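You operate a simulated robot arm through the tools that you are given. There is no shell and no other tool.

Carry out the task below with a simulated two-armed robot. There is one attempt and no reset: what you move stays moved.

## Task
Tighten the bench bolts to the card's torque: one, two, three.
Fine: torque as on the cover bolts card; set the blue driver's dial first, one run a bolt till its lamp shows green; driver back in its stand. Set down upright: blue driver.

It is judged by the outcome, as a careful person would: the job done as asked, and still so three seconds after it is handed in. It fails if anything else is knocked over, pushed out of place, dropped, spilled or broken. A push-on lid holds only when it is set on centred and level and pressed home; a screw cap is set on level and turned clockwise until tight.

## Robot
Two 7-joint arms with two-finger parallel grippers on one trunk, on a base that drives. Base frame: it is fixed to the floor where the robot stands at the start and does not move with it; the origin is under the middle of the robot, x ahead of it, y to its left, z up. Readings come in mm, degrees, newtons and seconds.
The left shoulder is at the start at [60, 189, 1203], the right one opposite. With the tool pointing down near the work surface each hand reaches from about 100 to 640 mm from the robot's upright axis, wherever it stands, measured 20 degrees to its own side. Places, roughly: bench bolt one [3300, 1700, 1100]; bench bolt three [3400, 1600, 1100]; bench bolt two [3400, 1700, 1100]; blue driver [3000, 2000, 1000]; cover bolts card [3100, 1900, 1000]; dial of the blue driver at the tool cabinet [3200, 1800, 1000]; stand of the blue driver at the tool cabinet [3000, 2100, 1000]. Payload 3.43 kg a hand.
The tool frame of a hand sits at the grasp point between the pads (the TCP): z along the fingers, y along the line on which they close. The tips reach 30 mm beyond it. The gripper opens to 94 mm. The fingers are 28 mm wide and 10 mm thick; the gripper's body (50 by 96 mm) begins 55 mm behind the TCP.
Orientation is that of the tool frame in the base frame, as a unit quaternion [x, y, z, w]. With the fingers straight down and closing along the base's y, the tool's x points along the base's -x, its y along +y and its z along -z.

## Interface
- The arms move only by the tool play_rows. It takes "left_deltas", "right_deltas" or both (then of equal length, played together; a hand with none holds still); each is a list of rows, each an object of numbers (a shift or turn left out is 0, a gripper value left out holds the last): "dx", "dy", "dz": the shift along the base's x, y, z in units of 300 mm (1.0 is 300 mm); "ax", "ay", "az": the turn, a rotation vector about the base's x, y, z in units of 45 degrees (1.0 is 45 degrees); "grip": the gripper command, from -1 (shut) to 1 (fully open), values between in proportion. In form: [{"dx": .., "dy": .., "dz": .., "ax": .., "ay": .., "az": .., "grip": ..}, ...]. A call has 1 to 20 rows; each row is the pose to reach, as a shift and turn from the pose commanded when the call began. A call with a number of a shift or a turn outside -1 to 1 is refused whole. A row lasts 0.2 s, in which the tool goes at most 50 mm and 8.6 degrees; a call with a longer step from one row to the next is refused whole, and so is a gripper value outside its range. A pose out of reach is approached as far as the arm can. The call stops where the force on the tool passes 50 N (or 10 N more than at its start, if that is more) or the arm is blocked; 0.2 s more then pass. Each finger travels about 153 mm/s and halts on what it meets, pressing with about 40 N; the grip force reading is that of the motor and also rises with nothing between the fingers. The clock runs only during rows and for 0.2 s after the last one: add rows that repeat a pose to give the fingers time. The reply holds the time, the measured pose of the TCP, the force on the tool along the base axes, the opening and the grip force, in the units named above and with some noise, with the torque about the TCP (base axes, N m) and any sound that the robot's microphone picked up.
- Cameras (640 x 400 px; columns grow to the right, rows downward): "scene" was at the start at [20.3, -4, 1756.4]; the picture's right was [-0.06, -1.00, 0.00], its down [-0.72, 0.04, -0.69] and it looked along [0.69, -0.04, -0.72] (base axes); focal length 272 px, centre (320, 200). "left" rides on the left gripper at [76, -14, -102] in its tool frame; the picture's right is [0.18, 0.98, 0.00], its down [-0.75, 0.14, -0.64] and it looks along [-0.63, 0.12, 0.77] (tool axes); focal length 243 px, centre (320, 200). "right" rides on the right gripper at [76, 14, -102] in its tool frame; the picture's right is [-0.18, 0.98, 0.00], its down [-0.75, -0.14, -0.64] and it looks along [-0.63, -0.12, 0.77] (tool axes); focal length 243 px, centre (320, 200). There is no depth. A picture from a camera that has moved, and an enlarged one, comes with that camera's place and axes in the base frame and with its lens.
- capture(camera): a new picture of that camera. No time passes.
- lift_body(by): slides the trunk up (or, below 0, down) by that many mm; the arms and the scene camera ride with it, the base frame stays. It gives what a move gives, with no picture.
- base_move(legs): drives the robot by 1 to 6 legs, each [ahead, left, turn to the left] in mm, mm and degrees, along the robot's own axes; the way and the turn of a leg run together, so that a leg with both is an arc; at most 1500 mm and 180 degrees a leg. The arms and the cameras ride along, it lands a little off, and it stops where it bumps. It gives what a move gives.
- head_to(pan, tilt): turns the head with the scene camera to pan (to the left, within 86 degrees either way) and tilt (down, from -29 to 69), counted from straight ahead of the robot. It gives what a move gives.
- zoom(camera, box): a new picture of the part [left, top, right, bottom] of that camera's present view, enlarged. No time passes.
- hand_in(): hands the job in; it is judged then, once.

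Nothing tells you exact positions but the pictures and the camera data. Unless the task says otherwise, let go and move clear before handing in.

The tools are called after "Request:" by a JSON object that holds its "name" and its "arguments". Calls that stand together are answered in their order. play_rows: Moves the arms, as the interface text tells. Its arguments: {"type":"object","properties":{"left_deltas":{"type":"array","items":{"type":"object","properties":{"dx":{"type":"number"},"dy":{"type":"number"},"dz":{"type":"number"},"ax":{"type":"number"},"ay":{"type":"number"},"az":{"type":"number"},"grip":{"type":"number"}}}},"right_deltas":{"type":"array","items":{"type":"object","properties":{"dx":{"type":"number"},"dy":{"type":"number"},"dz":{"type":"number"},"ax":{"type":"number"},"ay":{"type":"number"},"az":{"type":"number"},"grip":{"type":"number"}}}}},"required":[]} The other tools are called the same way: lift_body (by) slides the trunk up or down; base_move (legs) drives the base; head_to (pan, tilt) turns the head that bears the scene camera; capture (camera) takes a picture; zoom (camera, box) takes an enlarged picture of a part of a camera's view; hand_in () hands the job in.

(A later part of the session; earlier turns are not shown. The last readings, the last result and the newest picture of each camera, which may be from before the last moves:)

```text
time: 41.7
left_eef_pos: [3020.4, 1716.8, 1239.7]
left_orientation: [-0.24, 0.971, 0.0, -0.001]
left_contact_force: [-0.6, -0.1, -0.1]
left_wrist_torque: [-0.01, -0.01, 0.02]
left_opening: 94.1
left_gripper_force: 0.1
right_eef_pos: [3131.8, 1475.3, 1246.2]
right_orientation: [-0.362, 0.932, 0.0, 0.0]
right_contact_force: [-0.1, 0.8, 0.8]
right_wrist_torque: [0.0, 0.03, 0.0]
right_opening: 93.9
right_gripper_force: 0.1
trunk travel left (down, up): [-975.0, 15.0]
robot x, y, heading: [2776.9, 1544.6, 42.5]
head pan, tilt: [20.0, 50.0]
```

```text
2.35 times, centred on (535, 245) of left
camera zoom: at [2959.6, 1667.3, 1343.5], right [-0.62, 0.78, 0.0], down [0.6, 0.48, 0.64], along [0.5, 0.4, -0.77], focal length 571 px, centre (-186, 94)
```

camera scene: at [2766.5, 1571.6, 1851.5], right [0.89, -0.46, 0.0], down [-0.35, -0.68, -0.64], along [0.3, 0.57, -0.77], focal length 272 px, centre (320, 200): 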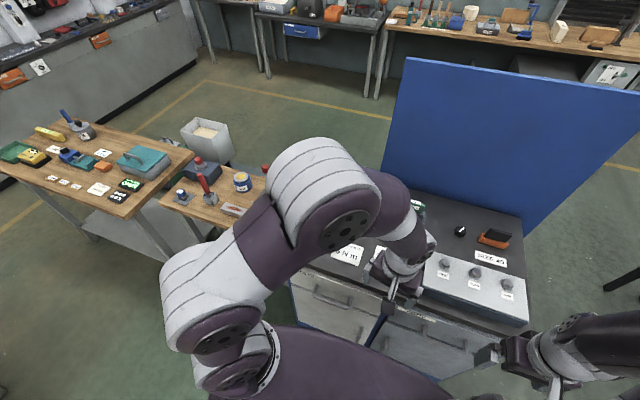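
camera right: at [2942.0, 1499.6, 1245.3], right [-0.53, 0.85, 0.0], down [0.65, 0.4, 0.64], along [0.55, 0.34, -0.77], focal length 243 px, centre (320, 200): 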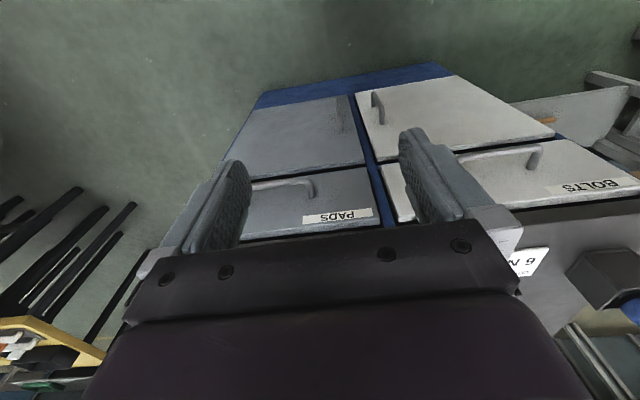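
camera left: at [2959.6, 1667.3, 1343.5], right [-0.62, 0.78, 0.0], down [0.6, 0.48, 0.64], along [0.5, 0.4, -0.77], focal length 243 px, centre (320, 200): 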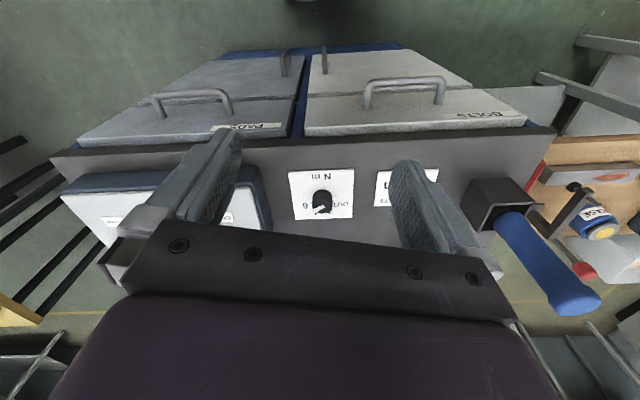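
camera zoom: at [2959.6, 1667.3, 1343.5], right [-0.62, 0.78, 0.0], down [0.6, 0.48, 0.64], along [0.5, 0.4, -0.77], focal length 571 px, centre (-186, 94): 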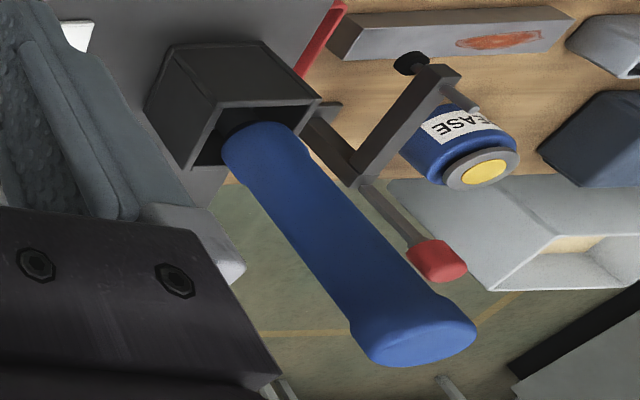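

The driver stands at about [2985, 2060] with its handle top near z 1205 and the stand rim near z 1068. I'll raise the left hand, square it to the cabinet and move it most of the way there, then check again.

Request:
{"name": "play_rows", "arguments": {"left_deltas": [{"dz": 0.1, "az": 0.15}, {"dz": 0.16, "az": 0.302}, {"dz": 0.16, "az": 0.302, "dy": 0.12}, {"dz": 0.16, "az": 0.302, "dy": 0.25, "dx": -0.03}, {"dz": 0.16, "az": 0.302, "dy": 0.38, "dx": -0.05}, {"dz": 0.16, "az": 0.302, "dy": 0.51, "dx": -0.07}, {"dz": 0.16, "az": 0.302, "dy": 0.64, "dx": -0.09}, {"dz": 0.16, "az": 0.302, "dy": 0.77, "dx": -0.11}, {"dz": 0.16, "az": 0.302, "dy": 0.85, "dx": -0.12}]}}

Request:
{"name": "capture", "arguments": {"camera": "left"}}

Request:
{"name": "capture", "arguments": {"camera": "scene"}}

```text
time: 43.7
left_eef_pos: [2983.7, 1971.0, 1285.6]
left_orientation: [-0.353, 0.936, 0.0, 0.001]
left_contact_force: [-0.3, 0.5, -0.7]
left_wrist_torque: [-0.01, -0.04, -0.01]
left_opening: 94.1
left_gripper_force: 0.0
right_eef_pos: [3131.9, 1476.3, 1244.9]
right_orientation: [-0.362, 0.932, 0.0, 0.0]
right_contact_force: [-0.2, -0.2, 0.5]
right_wrist_torque: [-0.01, 0.0, 0.04]
right_opening: 94.2
right_gripper_force: 0.0
trunk travel left (down, up): [-975.0, 15.0]
robot x, y, heading: [2777.8, 1542.6, 42.6]
head pan, tilt: [20.0, 50.0]
```

```text
taken
camera left: at [2935.0, 1909.8, 1389.2], right [-0.79, 0.62, 0.0], down [0.47, 0.6, 0.64], along [0.4, 0.5, -0.77], focal length 243 px, centre (320, 200)
```

left: 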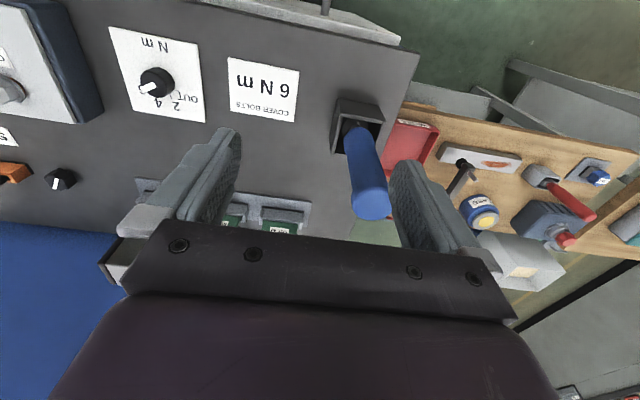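

```text
taken
camera scene: at [2766.5, 1572.8, 1851.5], right [0.89, -0.46, 0.0], down [-0.35, -0.68, -0.64], along [0.3, 0.57, -0.77], focal length 272 px, centre (320, 200)
```

scene: 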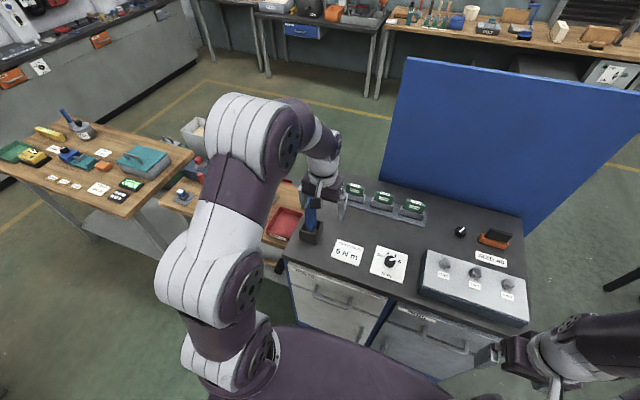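

Request:
{"name": "zoom", "arguments": {"camera": "left", "box": [310, 80, 430, 230]}}

Request:
{"name": "zoom", "arguments": {"camera": "scene", "box": [400, 210, 540, 330]}}

```text
2.67 times, centred on (370, 155) of left
camera zoom: at [2935.0, 1909.8, 1389.2], right [-0.79, 0.62, 0.0], down [0.47, 0.6, 0.64], along [0.4, 0.5, -0.77], focal length 647 px, centre (187, 320)
```

zoom: 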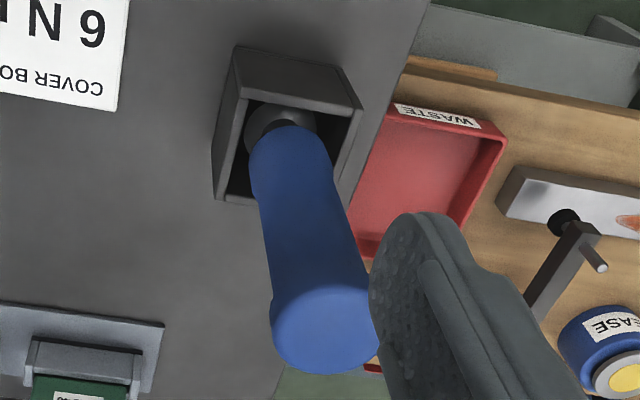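

```text
3.33 times, centred on (470, 270) of scene
camera zoom: at [2766.5, 1572.8, 1851.5], right [0.89, -0.46, 0.0], down [-0.35, -0.68, -0.64], along [0.3, 0.57, -0.77], focal length 905 px, centre (-180, -33)
```

zoom: 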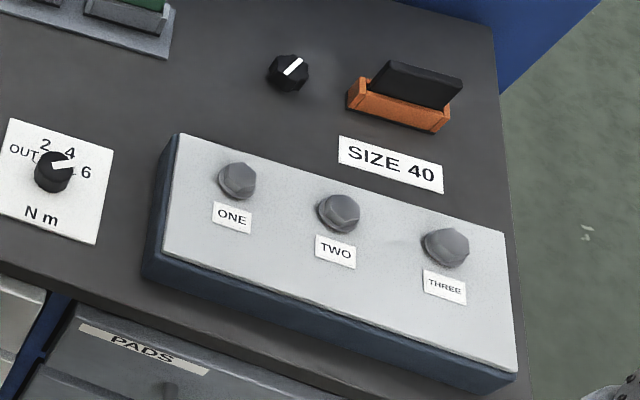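

The handle axis is at about [2988, 2059] with its top at z ~1207. I'll move directly above it, then check before descending.

Request:
{"name": "play_rows", "arguments": {"left_deltas": [{"dx": 0.007, "dy": 0.1}, {"dx": 0.014, "dy": 0.2}, {"dx": 0.014, "dy": 0.293}, {"dx": 0.014, "dy": 0.293}]}}

Request:
{"name": "capture", "arguments": {"camera": "left"}}

Request:
{"name": "zoom", "arguments": {"camera": "scene", "box": [240, 100, 400, 280]}}

```text
time: 44.7
left_eef_pos: [2988.4, 2057.7, 1290.0]
left_orientation: [-0.353, 0.936, 0.0, -0.001]
left_contact_force: [-0.3, 0.0, -0.4]
left_wrist_torque: [-0.02, -0.02, 0.0]
left_opening: 94.2
left_gripper_force: 0.1
right_eef_pos: [3130.7, 1475.1, 1246.4]
right_orientation: [-0.363, 0.932, 0.0, 0.0]
right_contact_force: [-0.1, 0.7, 0.6]
right_wrist_torque: [-0.03, 0.0, -0.01]
right_opening: 93.9
right_gripper_force: 0.0
trunk travel left (down, up): [-975.0, 15.0]
robot x, y, heading: [2775.3, 1544.3, 42.6]
head pan, tilt: [20.0, 50.0]
```

```text
taken
camera left: at [2940.7, 1997.4, 1392.6], right [-0.79, 0.62, 0.0], down [0.47, 0.6, 0.64], along [0.4, 0.51, -0.77], focal length 243 px, centre (320, 200)
```

left: 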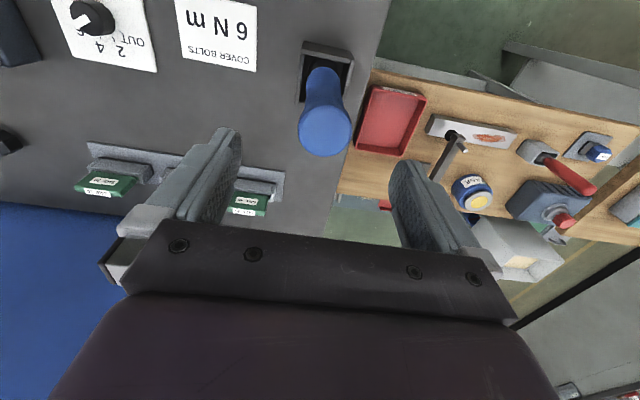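

```text
2.22 times, centred on (320, 190) of scene
camera zoom: at [2766.0, 1571.3, 1851.5], right [0.89, -0.46, 0.0], down [-0.35, -0.68, -0.64], along [0.3, 0.57, -0.77], focal length 603 px, centre (320, 222)
```

zoom: 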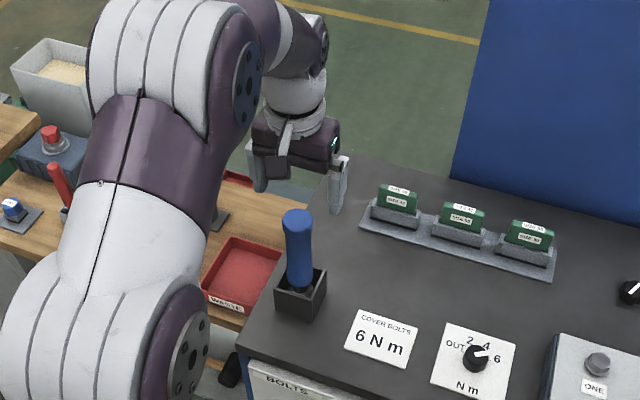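

The handle top is nearer [2990, 2067], slightly forward-left of the hand. I'll zoom to measure the stand and the tool's axis better.

Request:
{"name": "zoom", "arguments": {"camera": "left", "box": [270, 20, 390, 170]}}

```text
2.67 times, centred on (330, 95) of left
camera zoom: at [2940.7, 1997.4, 1392.6], right [-0.79, 0.62, 0.0], down [0.47, 0.6, 0.64], along [0.4, 0.51, -0.77], focal length 647 px, centre (293, 480)
```

zoom: 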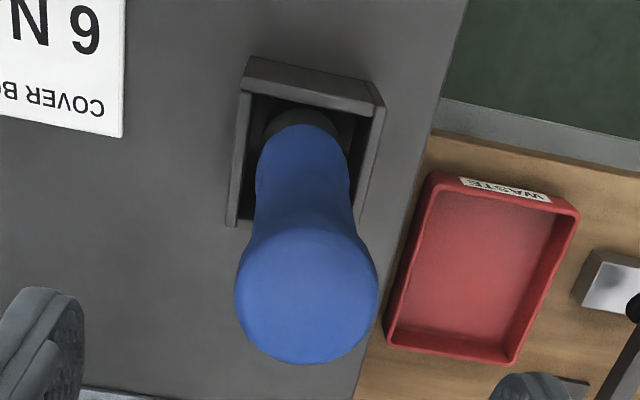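

The driver is upright with its axis at about [2988.5, 2065.5], centred in the stand. I'll shift 8 mm, descend around the handle, and close.

Request:
{"name": "play_rows", "arguments": {"left_deltas": [{"dy": 0.026}, {"dy": 0.026, "dz": -0.1}, {"dy": 0.026, "dz": -0.2}, {"dy": 0.026, "dz": -0.3}, {"dy": 0.026, "dz": -0.38}, {"dy": 0.026, "dz": -0.413}, {"dy": 0.026, "dz": -0.413}]}}

Request:
{"name": "capture", "arguments": {"camera": "left"}}

Request:
{"name": "zoom", "arguments": {"camera": "scene", "box": [240, 100, 400, 280]}}

```text
time: 46.3
left_eef_pos: [2989.4, 2065.5, 1163.7]
left_orientation: [-0.353, 0.936, 0.0, 0.001]
left_contact_force: [0.4, -0.5, 0.0]
left_wrist_torque: [0.02, 0.01, 0.03]
left_opening: 93.9
left_gripper_force: 0.0
right_eef_pos: [3131.6, 1475.7, 1245.8]
right_orientation: [-0.363, 0.932, 0.0, 0.0]
right_contact_force: [0.0, 0.0, -0.5]
right_wrist_torque: [0.0, 0.01, 0.01]
right_opening: 94.1
right_gripper_force: 0.0
trunk travel left (down, up): [-975.0, 15.0]
robot x, y, heading: [2774.2, 1543.8, 42.3]
head pan, tilt: [20.0, 50.0]
```

```text
taken
camera left: at [2942.1, 2002.7, 1266.9], right [-0.79, 0.62, 0.0], down [0.47, 0.6, 0.64], along [0.4, 0.51, -0.77], focal length 243 px, centre (320, 200)
```

left: 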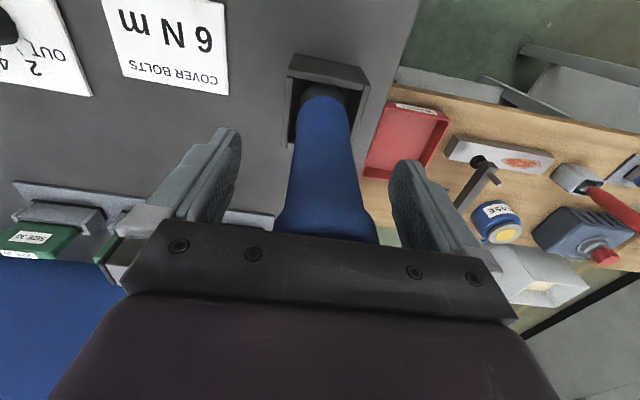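

```text
2.22 times, centred on (320, 190) of scene
camera zoom: at [2766.1, 1571.6, 1851.5], right [0.89, -0.46, 0.0], down [-0.35, -0.68, -0.64], along [0.3, 0.57, -0.77], focal length 603 px, centre (320, 222)
```

zoom: 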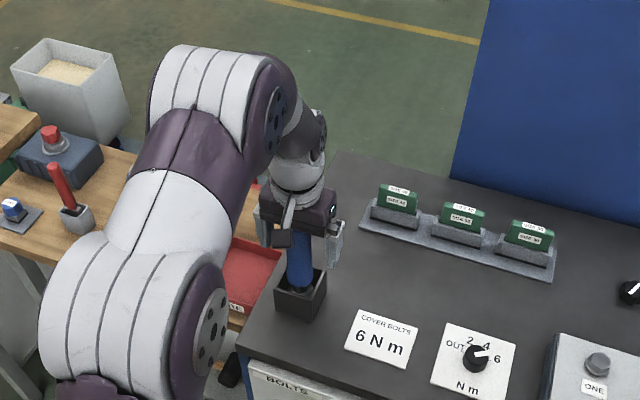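

The handle is between the fingers with clearance to the gripper body. I'll close the gripper now.

Request:
{"name": "play_rows", "arguments": {"left_deltas": [{"grip": 0.3}, {"grip": -0.2}, {"grip": -0.5}, {"grip": -0.5}, {"grip": -0.5}]}}

Request:
{"name": "capture", "arguments": {"camera": "left"}}

```text
time: 47.5
left_eef_pos: [2989.9, 2065.2, 1164.0]
left_orientation: [-0.353, 0.936, -0.001, -0.001]
left_contact_force: [-2.9, 3.3, 0.8]
left_wrist_torque: [0.54, 0.38, 0.04]
left_opening: 39.7
left_gripper_force: 40.1
right_eef_pos: [3132.1, 1475.4, 1245.5]
right_orientation: [-0.362, 0.932, 0.0, 0.0]
right_contact_force: [0.6, -0.3, -0.1]
right_wrist_torque: [0.02, 0.0, 0.02]
right_opening: 94.1
right_gripper_force: 0.1
trunk travel left (down, up): [-975.0, 15.0]
robot x, y, heading: [2776.5, 1544.1, 42.8]
head pan, tilt: [20.0, 50.0]
```

```text
taken
camera left: at [2941.9, 2003.3, 1267.0], right [-0.79, 0.62, 0.0], down [0.47, 0.6, 0.64], along [0.4, 0.51, -0.77], focal length 243 px, centre (320, 200)
```

left: 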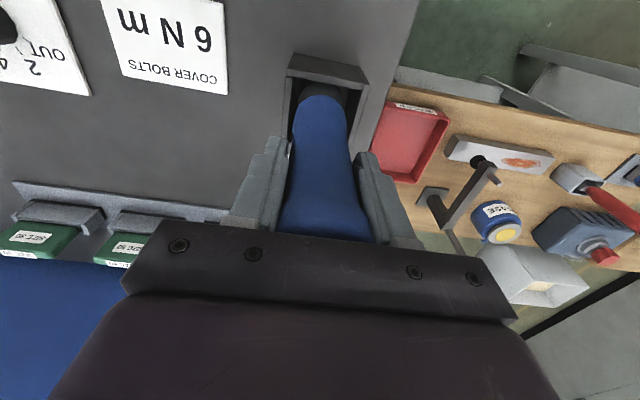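

I have the driver (39.7 mm, 40 N) at TCP [2990, 2065, 1164], which I'll need for returning it. Now I'll lift it straight up.

Request:
{"name": "play_rows", "arguments": {"left_deltas": [{"dz": 0.06}, {"dz": 0.12}, {"dz": 0.18}, {"dz": 0.24}, {"dz": 0.3}, {"dz": 0.36}, {"dz": 0.42}]}}

Request:
{"name": "capture", "arguments": {"camera": "scene"}}

Request:
{"name": "zoom", "arguments": {"camera": "scene", "box": [260, 90, 380, 240]}}

Request:
{"name": "capture", "arguments": {"camera": "left"}}

```text
time: 49.1
left_eef_pos: [2989.1, 2065.7, 1288.9]
left_orientation: [-0.353, 0.936, 0.0, 0.0]
left_contact_force: [0.3, 0.1, -6.0]
left_wrist_torque: [-0.01, -0.02, 0.0]
left_opening: 39.4
left_gripper_force: 39.7
right_eef_pos: [3132.0, 1475.5, 1246.2]
right_orientation: [-0.362, 0.932, 0.0, 0.0]
right_contact_force: [-0.1, -0.8, -0.1]
right_wrist_torque: [-0.03, -0.01, 0.01]
right_opening: 93.9
right_gripper_force: 0.1
trunk travel left (down, up): [-975.0, 15.0]
robot x, y, heading: [2773.7, 1543.4, 42.2]
head pan, tilt: [20.0, 50.0]
```

```text
taken
camera scene: at [2766.4, 1572.3, 1851.5], right [0.89, -0.46, 0.0], down [-0.35, -0.68, -0.64], along [0.3, 0.57, -0.77], focal length 272 px, centre (320, 200)
```

scene: 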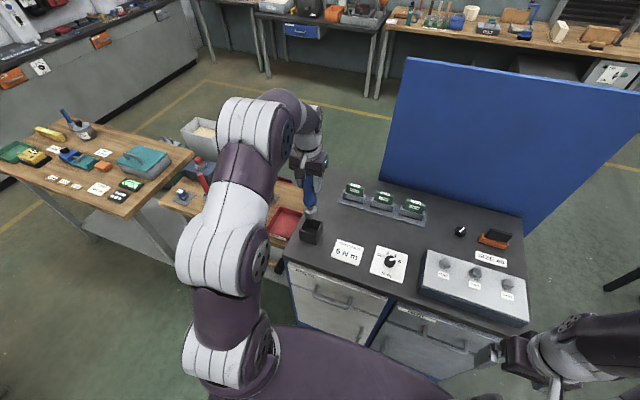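

```text
2.67 times, centred on (320, 165) of scene
camera zoom: at [2766.4, 1572.3, 1851.5], right [0.89, -0.46, 0.0], down [-0.35, -0.68, -0.64], along [0.3, 0.57, -0.77], focal length 724 px, centre (320, 293)
```

zoom: 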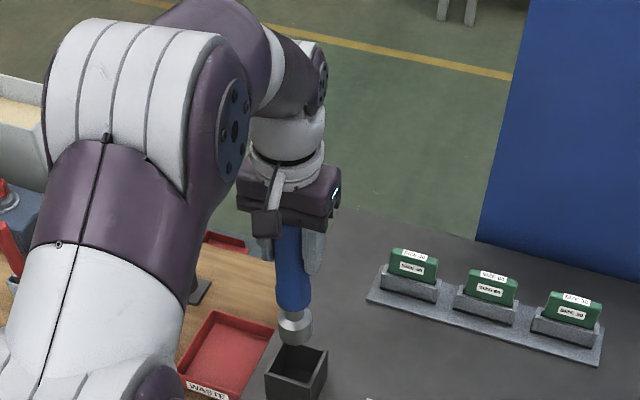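

```text
taken
camera left: at [2941.4, 2004.0, 1391.3], right [-0.79, 0.62, 0.0], down [0.47, 0.6, 0.64], along [0.4, 0.5, -0.77], focal length 243 px, centre (320, 200)
```

left: 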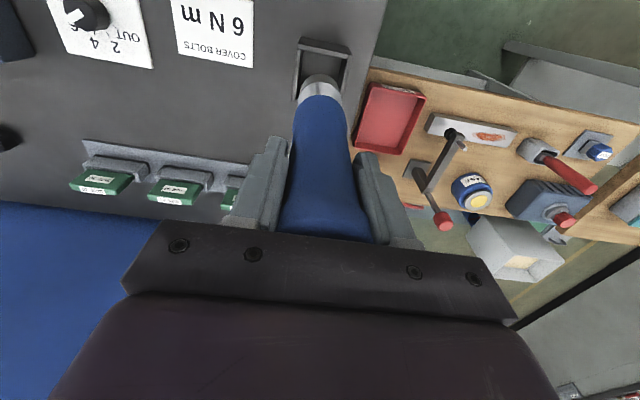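

The driver has a socket at its lower end, about 160 mm below the TCP. I locate the bolt heads at about ONE [3292, 1739], TWO [3350, 1672], THREE [3408, 1607], tops at z ~1083; I'll slide the base right with the driver held high.

Request:
{"name": "base_move", "arguments": {"legs": [[0, -443, 0]]}}

Request:
{"name": "capture", "arguments": {"camera": "left"}}

Request:
{"name": "capture", "arguments": {"camera": "scene"}}

```text
time: 51.8
left_eef_pos: [3288.2, 1740.2, 1286.5]
left_orientation: [-0.356, 0.934, 0.0, -0.001]
left_contact_force: [0.1, 0.3, -5.9]
left_wrist_torque: [-0.02, 0.01, 0.03]
left_opening: 39.5
left_gripper_force: 40.7
right_eef_pos: [3435.7, 1151.1, 1246.1]
right_orientation: [-0.367, 0.93, -0.001, 0.0]
right_contact_force: [-0.2, -0.9, -0.3]
right_wrist_torque: [-0.02, -0.01, -0.01]
right_opening: 93.8
right_gripper_force: 0.0
trunk travel left (down, up): [-975.0, 15.0]
robot x, y, heading: [3077.1, 1210.2, 43.1]
head pan, tilt: [20.0, 50.0]
```

```text
taken
camera left: at [3240.8, 1677.3, 1390.8], right [-0.79, 0.61, 0.0], down [0.47, 0.61, 0.64], along [0.39, 0.51, -0.77], focal length 243 px, centre (320, 200)
```

left: 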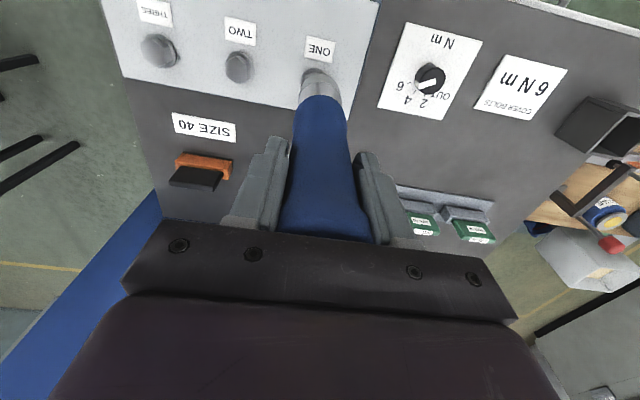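

```text
taken
camera scene: at [3069.2, 1244.5, 1851.5], right [0.89, -0.45, 0.0], down [-0.35, -0.68, -0.64], along [0.29, 0.57, -0.77], focal length 272 px, centre (320, 200)
```

scene: 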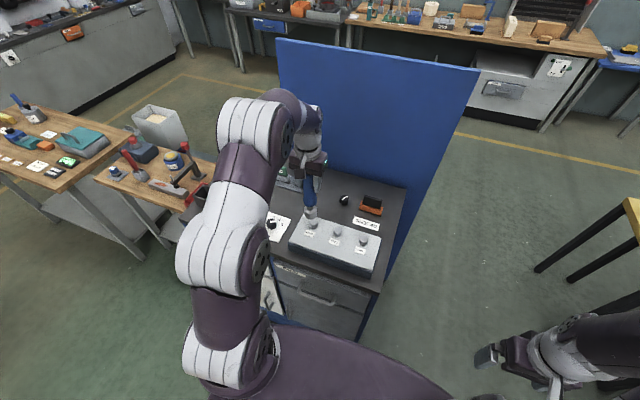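

The driver is now nearly above bolt ONE. I'll zoom in with both cameras to fix the alignment.

Request:
{"name": "zoom", "arguments": {"camera": "left", "box": [120, 0, 380, 130]}}

Request:
{"name": "zoom", "arguments": {"camera": "scene", "box": [270, 150, 410, 270]}}

```text
2.46 times, centred on (250, 65) of left
camera zoom: at [3240.8, 1677.3, 1390.8], right [-0.79, 0.61, 0.0], down [0.47, 0.61, 0.64], along [0.39, 0.51, -0.77], focal length 597 px, centre (492, 532)
```

zoom: 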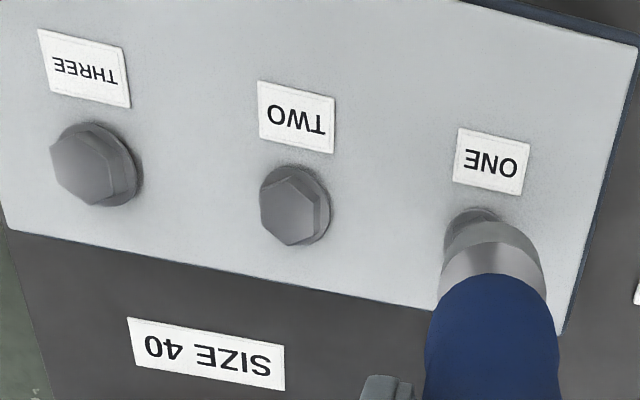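

```text
3.33 times, centred on (340, 210) of scene
camera zoom: at [3069.2, 1244.5, 1851.5], right [0.89, -0.45, 0.0], down [-0.35, -0.68, -0.64], along [0.29, 0.57, -0.77], focal length 905 px, centre (253, 167)
```

zoom: 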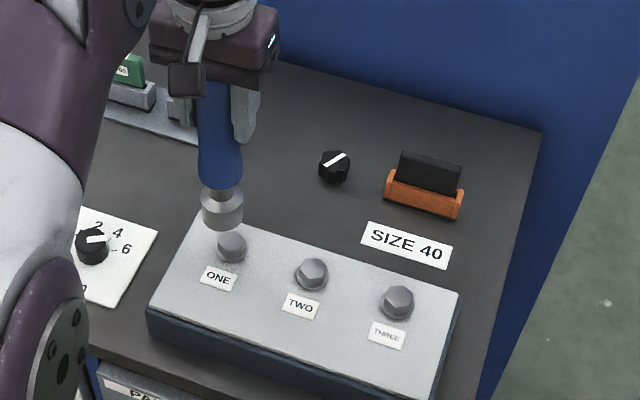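

Bolt ONE is at about [3295.5, 1740]; the driver tip axis coincides with the TCP at [3288, 1740]. I'll shift forward 7 mm and lower to just above the head, then check.

Request:
{"name": "play_rows", "arguments": {"left_deltas": [{"dx": 0.024, "dy": 0.0}, {"dx": 0.024, "dy": 0.0, "dz": -0.05}, {"dx": 0.024, "dy": 0.0, "dz": -0.1}, {"dx": 0.024, "dy": 0.0, "dz": -0.1}]}}

Request:
{"name": "zoom", "arguments": {"camera": "left", "box": [120, 0, 380, 130]}}

Request:
{"name": "zoom", "arguments": {"camera": "scene", "box": [270, 170, 350, 250]}}

```text
time: 52.8
left_eef_pos: [3298.0, 1738.4, 1258.4]
left_orientation: [-0.356, 0.934, 0.0, 0.0]
left_contact_force: [-0.3, 0.2, -5.4]
left_wrist_torque: [-0.05, 0.01, 0.02]
left_opening: 39.6
left_gripper_force: 39.6
right_eef_pos: [3437.2, 1148.8, 1245.3]
right_orientation: [-0.367, 0.93, 0.0, -0.001]
right_contact_force: [-0.3, -0.3, 0.1]
right_wrist_torque: [0.01, 0.0, 0.04]
right_opening: 94.3
right_gripper_force: 0.0
trunk travel left (down, up): [-975.0, 15.0]
robot x, y, heading: [3077.4, 1210.3, 43.1]
head pan, tilt: [20.0, 50.0]
```

```text
2.46 times, centred on (250, 65) of left
camera zoom: at [3250.3, 1676.0, 1362.0], right [-0.79, 0.61, 0.0], down [0.47, 0.61, 0.64], along [0.39, 0.51, -0.77], focal length 597 px, centre (492, 532)
```

zoom: 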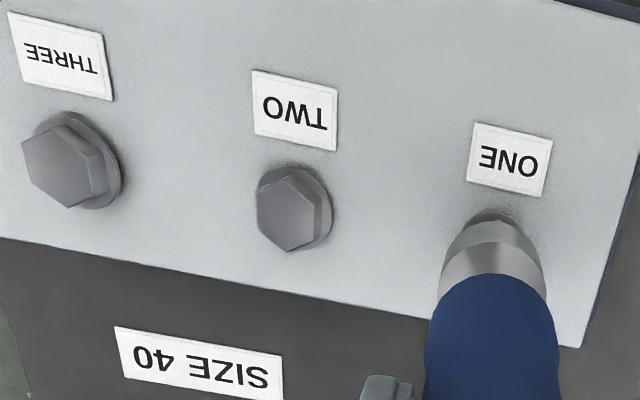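

```text
5.00 times, centred on (310, 210) of scene
camera zoom: at [3071.0, 1242.2, 1851.5], right [0.89, -0.45, 0.0], down [-0.35, -0.68, -0.64], along [0.29, 0.57, -0.77], focal length 1358 px, centre (370, 150)
```

zoom: 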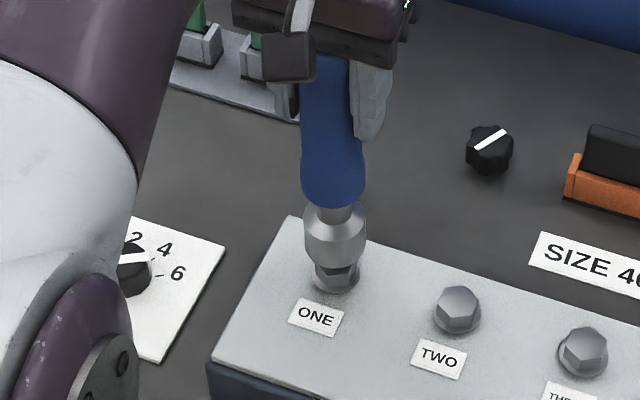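

The socket sits over bolt ONE to within about 2 mm. I'll make a small correction and lower it slowly onto the head.

Request:
{"name": "play_rows", "arguments": {"left_deltas": [{"dx": -0.007, "dy": 0.002}, {"dx": -0.007, "dy": 0.002, "dz": -0.02}, {"dx": -0.007, "dy": 0.002, "dz": -0.04}, {"dx": -0.007, "dy": 0.002, "dz": -0.06}, {"dx": -0.007, "dy": 0.002, "dz": -0.06}]}}

Request:
{"name": "zoom", "arguments": {"camera": "scene", "box": [270, 170, 350, 250]}}

Request:
{"name": "zoom", "arguments": {"camera": "left", "box": [120, 0, 380, 130]}}

```text
time: 54.0
left_eef_pos: [3292.5, 1739.8, 1239.6]
left_orientation: [-0.357, 0.934, 0.0, 0.0]
left_contact_force: [-0.6, -0.3, -5.0]
left_wrist_torque: [0.03, -0.05, 0.0]
left_opening: 39.7
left_gripper_force: 40.3
right_eef_pos: [3437.3, 1149.1, 1246.7]
right_orientation: [-0.366, 0.93, 0.0, 0.0]
right_contact_force: [0.4, 0.8, -1.1]
right_wrist_torque: [-0.02, 0.01, -0.01]
right_opening: 94.1
right_gripper_force: 0.0
trunk travel left (down, up): [-975.0, 15.0]
robot x, y, heading: [3082.6, 1214.9, 43.3]
head pan, tilt: [20.0, 50.0]
```

```text
5.00 times, centred on (310, 210) of scene
camera zoom: at [3070.9, 1242.5, 1851.5], right [0.89, -0.45, 0.0], down [-0.35, -0.68, -0.64], along [0.29, 0.57, -0.77], focal length 1358 px, centre (370, 150)
```

zoom: 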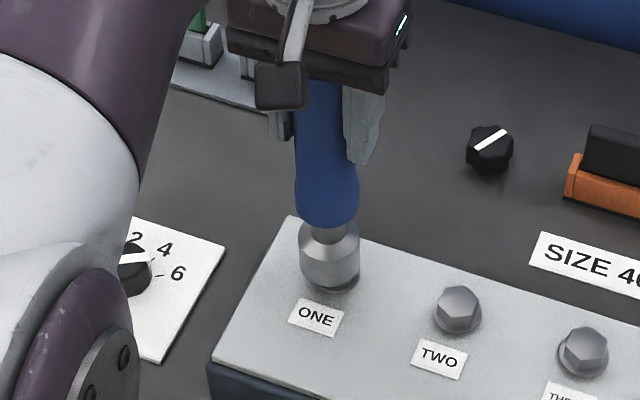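

```text
2.46 times, centred on (250, 65) of left
camera zoom: at [3245.5, 1676.3, 1343.4], right [-0.79, 0.61, 0.0], down [0.47, 0.61, 0.64], along [0.39, 0.51, -0.77], focal length 597 px, centre (492, 532)
```

zoom: 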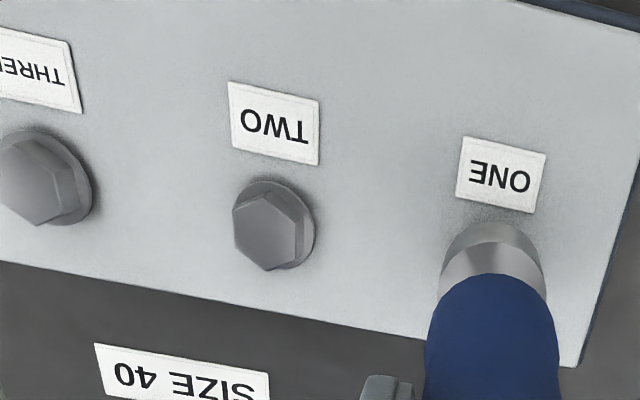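

The socket is about 3 mm left of the bolt axis in the head camera view. I'll correct that and lower further.

Request:
{"name": "play_rows", "arguments": {"left_deltas": [{"dx": 0.009, "dy": -0.005}, {"dx": 0.009, "dy": -0.005}, {"dx": 0.009, "dy": -0.005}]}}

Request:
{"name": "zoom", "arguments": {"camera": "scene", "box": [270, 170, 350, 250]}}

```text
time: 54.8
left_eef_pos: [3295.5, 1738.2, 1241.3]
left_orientation: [-0.357, 0.934, 0.001, 0.0]
left_contact_force: [0.5, 0.7, -5.3]
left_wrist_torque: [-0.04, 0.02, -0.03]
left_opening: 39.4
left_gripper_force: 40.3
right_eef_pos: [3437.0, 1148.7, 1245.5]
right_orientation: [-0.366, 0.931, 0.001, 0.0]
right_contact_force: [0.1, 0.1, 0.0]
right_wrist_torque: [-0.02, 0.0, -0.01]
right_opening: 93.9
right_gripper_force: 0.1
trunk travel left (down, up): [-975.0, 15.0]
robot x, y, heading: [3078.7, 1212.8, 43.0]
head pan, tilt: [20.0, 50.0]
```

```text
5.00 times, centred on (310, 210) of scene
camera zoom: at [3070.8, 1242.8, 1851.5], right [0.89, -0.45, 0.0], down [-0.35, -0.68, -0.64], along [0.29, 0.57, -0.77], focal length 1358 px, centre (370, 150)
```

zoom: 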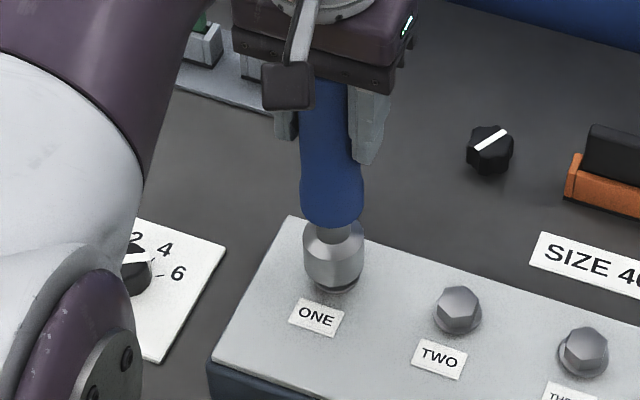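

It's now centred over the bolt. I'll lower in small steps until contact.

Request:
{"name": "play_rows", "arguments": {"left_deltas": [{"dz": -0.015}, {"dz": -0.03}, {"dz": -0.045}, {"dz": -0.06}, {"dz": -0.06}]}}

Request:
{"name": "zoom", "arguments": {"camera": "scene", "box": [270, 170, 350, 250]}}

```text
time: 56.0
left_eef_pos: [3295.4, 1737.3, 1222.4]
left_orientation: [-0.356, 0.934, -0.001, 0.0]
left_contact_force: [-0.7, 3.1, -0.2]
left_wrist_torque: [0.59, 0.12, -0.01]
left_opening: 39.7
left_gripper_force: 40.0
right_eef_pos: [3435.2, 1150.3, 1245.9]
right_orientation: [-0.366, 0.931, 0.001, 0.0]
right_contact_force: [-0.3, 0.9, 0.0]
right_wrist_torque: [0.01, 0.0, -0.02]
right_opening: 93.9
right_gripper_force: 0.0
trunk travel left (down, up): [-975.0, 15.0]
robot x, y, heading: [3079.8, 1212.0, 43.0]
head pan, tilt: [20.0, 50.0]
```

```text
5.00 times, centred on (310, 210) of scene
camera zoom: at [3070.6, 1242.6, 1851.6], right [0.89, -0.45, 0.0], down [-0.35, -0.68, -0.64], along [0.29, 0.57, -0.77], focal length 1358 px, centre (370, 150)
```

zoom: 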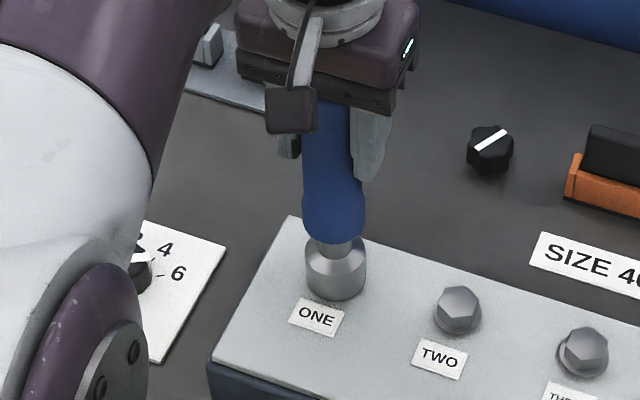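

The socket is over the bolt head and just touching down. I'll look for a lamp on the driver before running.

Request:
{"name": "capture", "arguments": {"camera": "left"}}

Request:
{"name": "capture", "arguments": {"camera": "right"}}

Request:
{"name": "capture", "arguments": {"camera": "scene"}}

```text
taken
camera left: at [3249.0, 1674.7, 1325.5], right [-0.79, 0.61, 0.0], down [0.47, 0.61, 0.64], along [0.39, 0.51, -0.77], focal length 243 px, centre (320, 200)
```

left: 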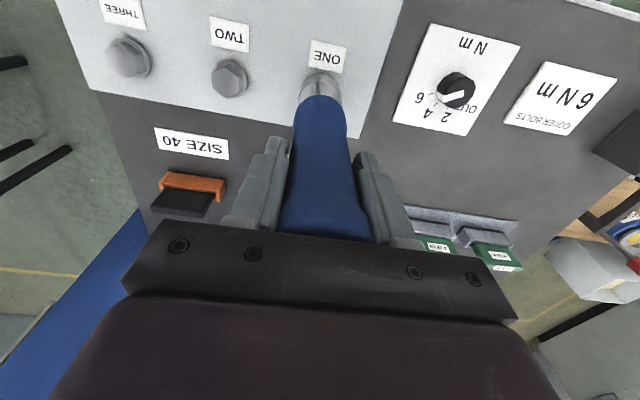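

```text
taken
camera right: at [3370.6, 1108.7, 1348.7], right [-0.54, 0.84, 0.0], down [0.65, 0.41, 0.64], along [0.54, 0.34, -0.77], focal length 243 px, centre (320, 200)
```

right: 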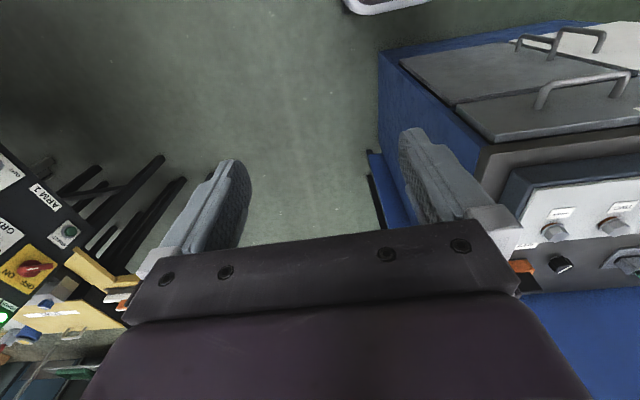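

```text
taken
camera scene: at [3070.6, 1242.6, 1851.6], right [0.89, -0.45, 0.0], down [-0.35, -0.68, -0.64], along [0.29, 0.57, -0.77], focal length 272 px, centre (320, 200)
```

scene: 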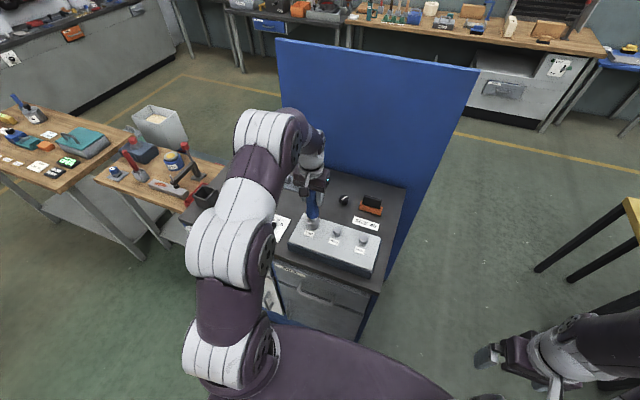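

No lamp shows yet. I'll press down lightly and hold, watching for sound, torque or a lamp.

Request:
{"name": "play_rows", "arguments": {"left_deltas": [{"dz": -0.006}, {"dz": -0.012}, {"dz": -0.012}, {"dz": -0.012}]}}

Request:
{"name": "zoom", "arguments": {"camera": "left", "box": [200, 0, 440, 200]}}

Request:
{"name": "zoom", "arguments": {"camera": "scene", "box": [270, 150, 390, 250]}}

```text
time: 57.0
left_eef_pos: [3295.1, 1736.6, 1221.4]
left_orientation: [-0.357, 0.934, -0.001, 0.001]
left_contact_force: [-2.1, 0.4, 7.3]
left_wrist_torque: [0.16, 0.17, 0.06]
left_opening: 39.3
left_gripper_force: 40.1
right_eef_pos: [3436.7, 1148.9, 1245.0]
right_orientation: [-0.366, 0.93, 0.0, 0.001]
right_contact_force: [0.1, 0.6, 0.3]
right_wrist_torque: [-0.01, 0.0, 0.01]
right_opening: 94.0
right_gripper_force: 0.1
trunk travel left (down, up): [-975.0, 15.0]
robot x, y, heading: [3079.0, 1215.4, 43.0]
head pan, tilt: [20.0, 50.0]
```

```text
2.00 times, centred on (320, 100) of left
camera zoom: at [3248.4, 1673.6, 1322.7], right [-0.79, 0.61, 0.0], down [0.47, 0.61, 0.64], along [0.39, 0.51, -0.77], focal length 485 px, centre (320, 400)
```

zoom: 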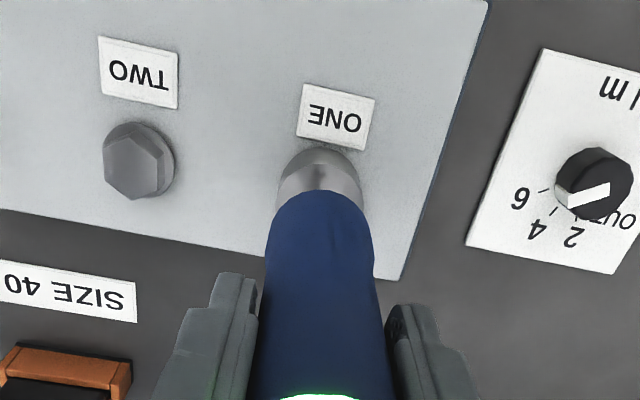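

```text
4.00 times, centred on (330, 200) of scene
camera zoom: at [3069.7, 1240.8, 1851.6], right [0.89, -0.45, 0.0], down [-0.35, -0.68, -0.64], along [0.29, 0.57, -0.77], focal length 1086 px, centre (280, 200)
```

zoom: 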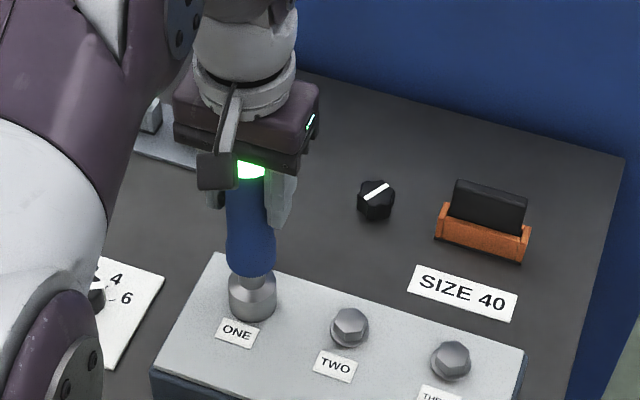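

The driver's lamp came on green, so bolt ONE is done in a single run. I'll lift straight off and check.

Request:
{"name": "play_rows", "arguments": {"left_deltas": [{"dz": 0.05}, {"dz": 0.1}, {"dz": 0.15}, {"dz": 0.2}, {"dz": 0.2}]}}

Request:
{"name": "zoom", "arguments": {"camera": "scene", "box": [270, 150, 390, 250]}}

Request:
{"name": "zoom", "arguments": {"camera": "left", "box": [120, 0, 380, 130]}}

```text
time: 58.2
left_eef_pos: [3295.7, 1739.0, 1278.5]
left_orientation: [-0.357, 0.934, 0.001, 0.0]
left_contact_force: [0.0, 0.3, -5.6]
left_wrist_torque: [0.01, 0.02, -0.01]
left_opening: 39.5
left_gripper_force: 40.0
right_eef_pos: [3436.1, 1149.6, 1244.1]
right_orientation: [-0.366, 0.931, 0.0, 0.001]
right_contact_force: [0.3, 0.8, 0.3]
right_wrist_torque: [0.0, -0.02, -0.01]
right_opening: 94.1
right_gripper_force: 0.1
trunk travel left (down, up): [-975.0, 15.0]
robot x, y, heading: [3076.6, 1212.6, 43.0]
head pan, tilt: [20.0, 50.0]
```

```text
4.00 times, centred on (330, 200) of scene
camera zoom: at [3070.5, 1242.2, 1851.5], right [0.89, -0.45, 0.0], down [-0.35, -0.68, -0.64], along [0.29, 0.57, -0.77], focal length 1086 px, centre (280, 200)
```

zoom: 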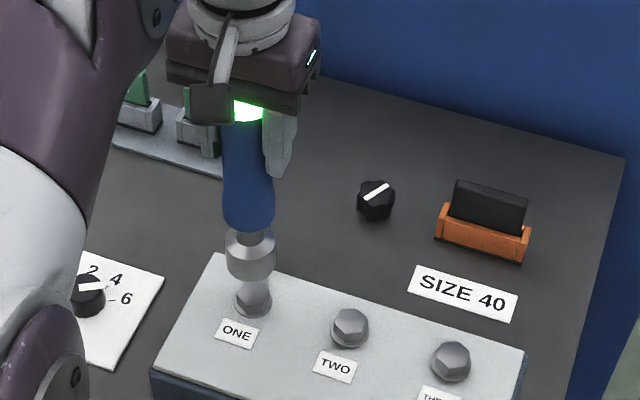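

```text
2.46 times, centred on (250, 65) of left
camera zoom: at [3248.9, 1675.7, 1381.4], right [-0.79, 0.61, 0.0], down [0.47, 0.61, 0.64], along [0.39, 0.51, -0.77], focal length 597 px, centre (492, 532)
```

zoom: 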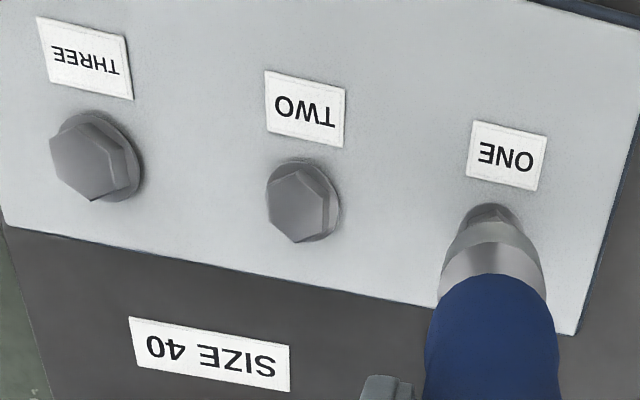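

The lamp stays green and bolt ONE is undisturbed. I'll move to above bolt TWO (about +58, −67 mm).

Request:
{"name": "play_rows", "arguments": {"left_deltas": [{"dx": 0.065, "dy": -0.074}, {"dx": 0.13, "dy": -0.148}, {"dx": 0.195, "dy": -0.222}, {"dx": 0.195, "dy": -0.222}, {"dx": 0.195, "dy": -0.222, "dz": -0.08}, {"dx": 0.195, "dy": -0.222, "dz": -0.08}]}}

Request:
{"name": "zoom", "arguments": {"camera": "scene", "box": [280, 170, 380, 260]}}

Request:
{"name": "zoom", "arguments": {"camera": "left", "box": [120, 0, 420, 150]}}

```text
time: 59.6
left_eef_pos: [3355.3, 1671.7, 1256.0]
left_orientation: [-0.357, 0.934, -0.001, -0.001]
left_contact_force: [0.2, -0.8, -5.0]
left_wrist_torque: [0.0, -0.02, -0.02]
left_opening: 39.7
left_gripper_force: 39.9
right_eef_pos: [3436.5, 1150.1, 1244.4]
right_orientation: [-0.366, 0.93, 0.0, 0.0]
right_contact_force: [-0.3, -0.8, 0.6]
right_wrist_torque: [0.02, -0.01, 0.0]
right_opening: 94.0
right_gripper_force: 0.0
trunk travel left (down, up): [-975.0, 15.0]
robot x, y, heading: [3082.1, 1215.2, 43.1]
head pan, tilt: [20.0, 50.0]
```

```text
4.44 times, centred on (330, 215) of scene
camera zoom: at [3071.4, 1242.4, 1851.5], right [0.89, -0.45, 0.0], down [-0.35, -0.68, -0.64], along [0.29, 0.57, -0.77], focal length 1207 px, centre (276, 133)
```

zoom: 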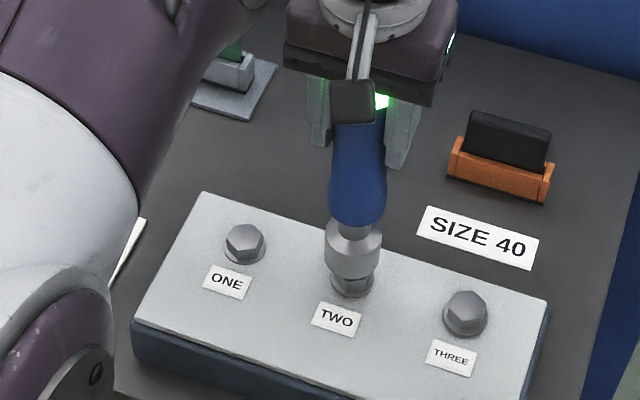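

```text
2.13 times, centred on (270, 75) of left
camera zoom: at [3307.5, 1609.2, 1358.0], right [-0.79, 0.61, 0.0], down [0.47, 0.61, 0.64], along [0.39, 0.51, -0.77], focal length 518 px, centre (427, 467)
```

zoom: 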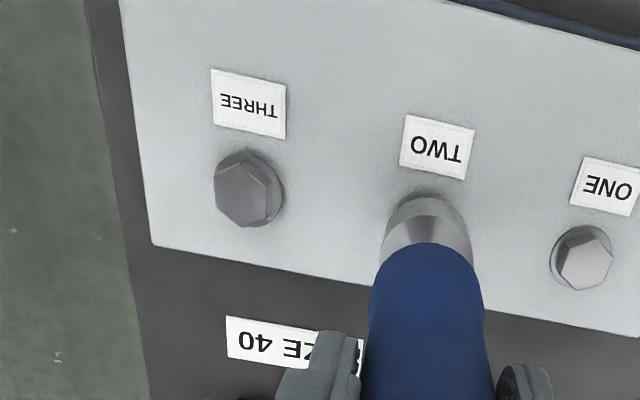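

The socket is centred over bolt TWO. I'll lower it in steps until it touches down, then press lightly.

Request:
{"name": "play_rows", "arguments": {"left_deltas": [{"dz": -0.03}, {"dz": -0.06}, {"dz": -0.08}, {"dz": -0.095}, {"dz": -0.105}, {"dz": -0.113}]}}

Request:
{"name": "zoom", "arguments": {"camera": "scene", "box": [280, 170, 380, 260]}}

```text
time: 61.0
left_eef_pos: [3354.5, 1668.1, 1222.5]
left_orientation: [-0.357, 0.934, 0.0, 0.001]
left_contact_force: [-6.1, -1.0, 7.3]
left_wrist_torque: [0.14, 0.75, 0.06]
left_opening: 39.3
left_gripper_force: 39.8
right_eef_pos: [3434.4, 1148.3, 1246.0]
right_orientation: [-0.366, 0.93, 0.0, 0.001]
right_contact_force: [0.0, 0.3, 0.3]
right_wrist_torque: [-0.02, 0.0, -0.01]
right_opening: 93.8
right_gripper_force: 0.1
trunk travel left (down, up): [-975.0, 15.0]
robot x, y, heading: [3083.5, 1215.8, 43.1]
head pan, tilt: [20.0, 50.0]
```

```text
4.44 times, centred on (330, 215) of scene
camera zoom: at [3068.3, 1240.0, 1851.8], right [0.89, -0.45, 0.0], down [-0.35, -0.68, -0.64], along [0.29, 0.57, -0.77], focal length 1207 px, centre (276, 133)
```

zoom: 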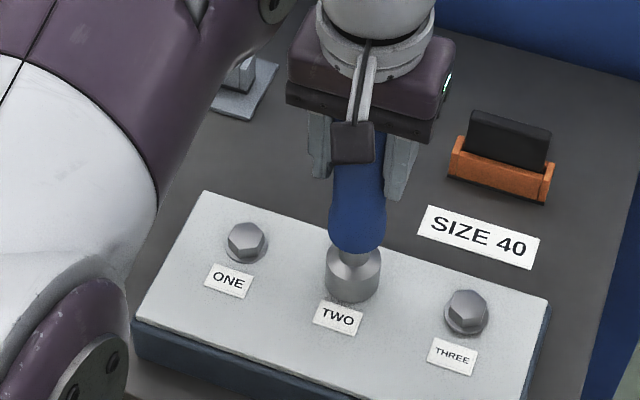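

The socket is seated on bolt TWO, but the lamp is hidden from the head camera. I'll check it through the hand camera and another zoom.

Request:
{"name": "zoom", "arguments": {"camera": "left", "box": [240, 120, 400, 250]}}

Request:
{"name": "zoom", "arguments": {"camera": "scene", "box": [320, 170, 370, 230]}}

```text
3.08 times, centred on (320, 185) of left
camera zoom: at [3306.6, 1606.7, 1325.2], right [-0.79, 0.61, 0.0], down [0.47, 0.61, 0.64], along [0.39, 0.51, -0.77], focal length 746 px, centre (320, 246)
```

zoom: 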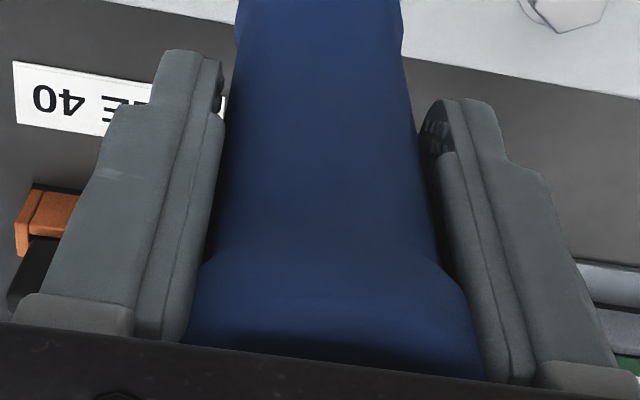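

```text
6.67 times, centred on (345, 200) of scene
camera zoom: at [3068.3, 1240.0, 1851.8], right [0.89, -0.45, 0.0], down [-0.35, -0.68, -0.64], along [0.29, 0.57, -0.77], focal length 1810 px, centre (153, 200)
```

zoom: 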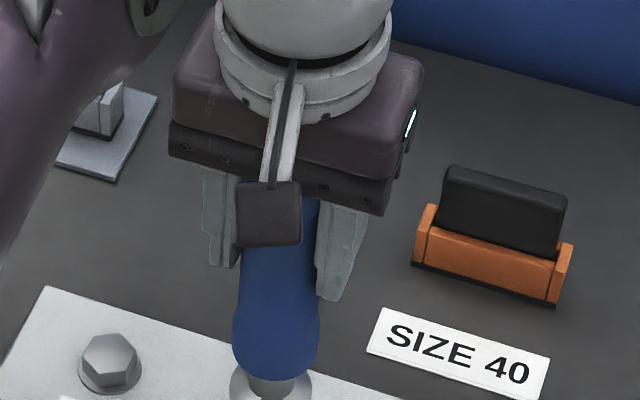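

The lamp has gone out, so the run on bolt TWO seems to be in progress. I'll hold the same pose and check again.

Request:
{"name": "play_rows", "arguments": {"left_deltas": [{"dz": 0}, {"dz": 0}]}}

Request:
{"name": "zoom", "arguments": {"camera": "left", "box": [240, 120, 400, 250]}}

```text
time: 61.6
left_eef_pos: [3354.4, 1670.9, 1218.8]
left_orientation: [-0.357, 0.934, -0.001, -0.001]
left_contact_force: [-0.3, 0.4, -4.8]
left_wrist_torque: [-0.01, -0.01, -0.02]
left_opening: 39.4
left_gripper_force: 39.7
right_eef_pos: [3436.8, 1148.9, 1245.6]
right_orientation: [-0.366, 0.931, 0.0, 0.0]
right_contact_force: [0.6, -1.7, 0.2]
right_wrist_torque: [-0.02, -0.06, -0.01]
right_opening: 94.0
right_gripper_force: 0.0
trunk travel left (down, up): [-975.0, 15.0]
robot x, y, heading: [3076.7, 1212.8, 42.9]
head pan, tilt: [20.0, 50.0]
```

```text
3.08 times, centred on (320, 185) of left
camera zoom: at [3308.7, 1608.0, 1323.2], right [-0.79, 0.61, 0.0], down [0.47, 0.61, 0.64], along [0.39, 0.51, -0.77], focal length 746 px, centre (320, 246)
```

zoom: 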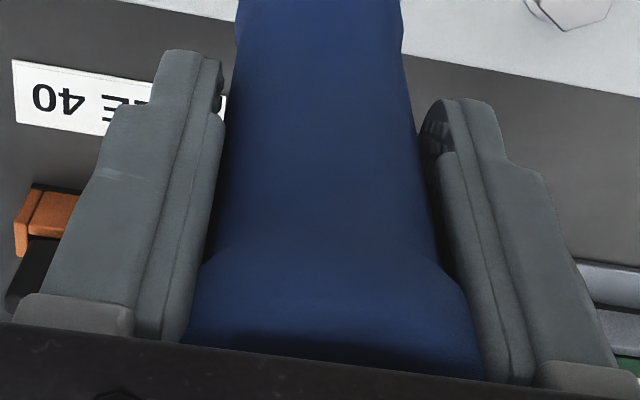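

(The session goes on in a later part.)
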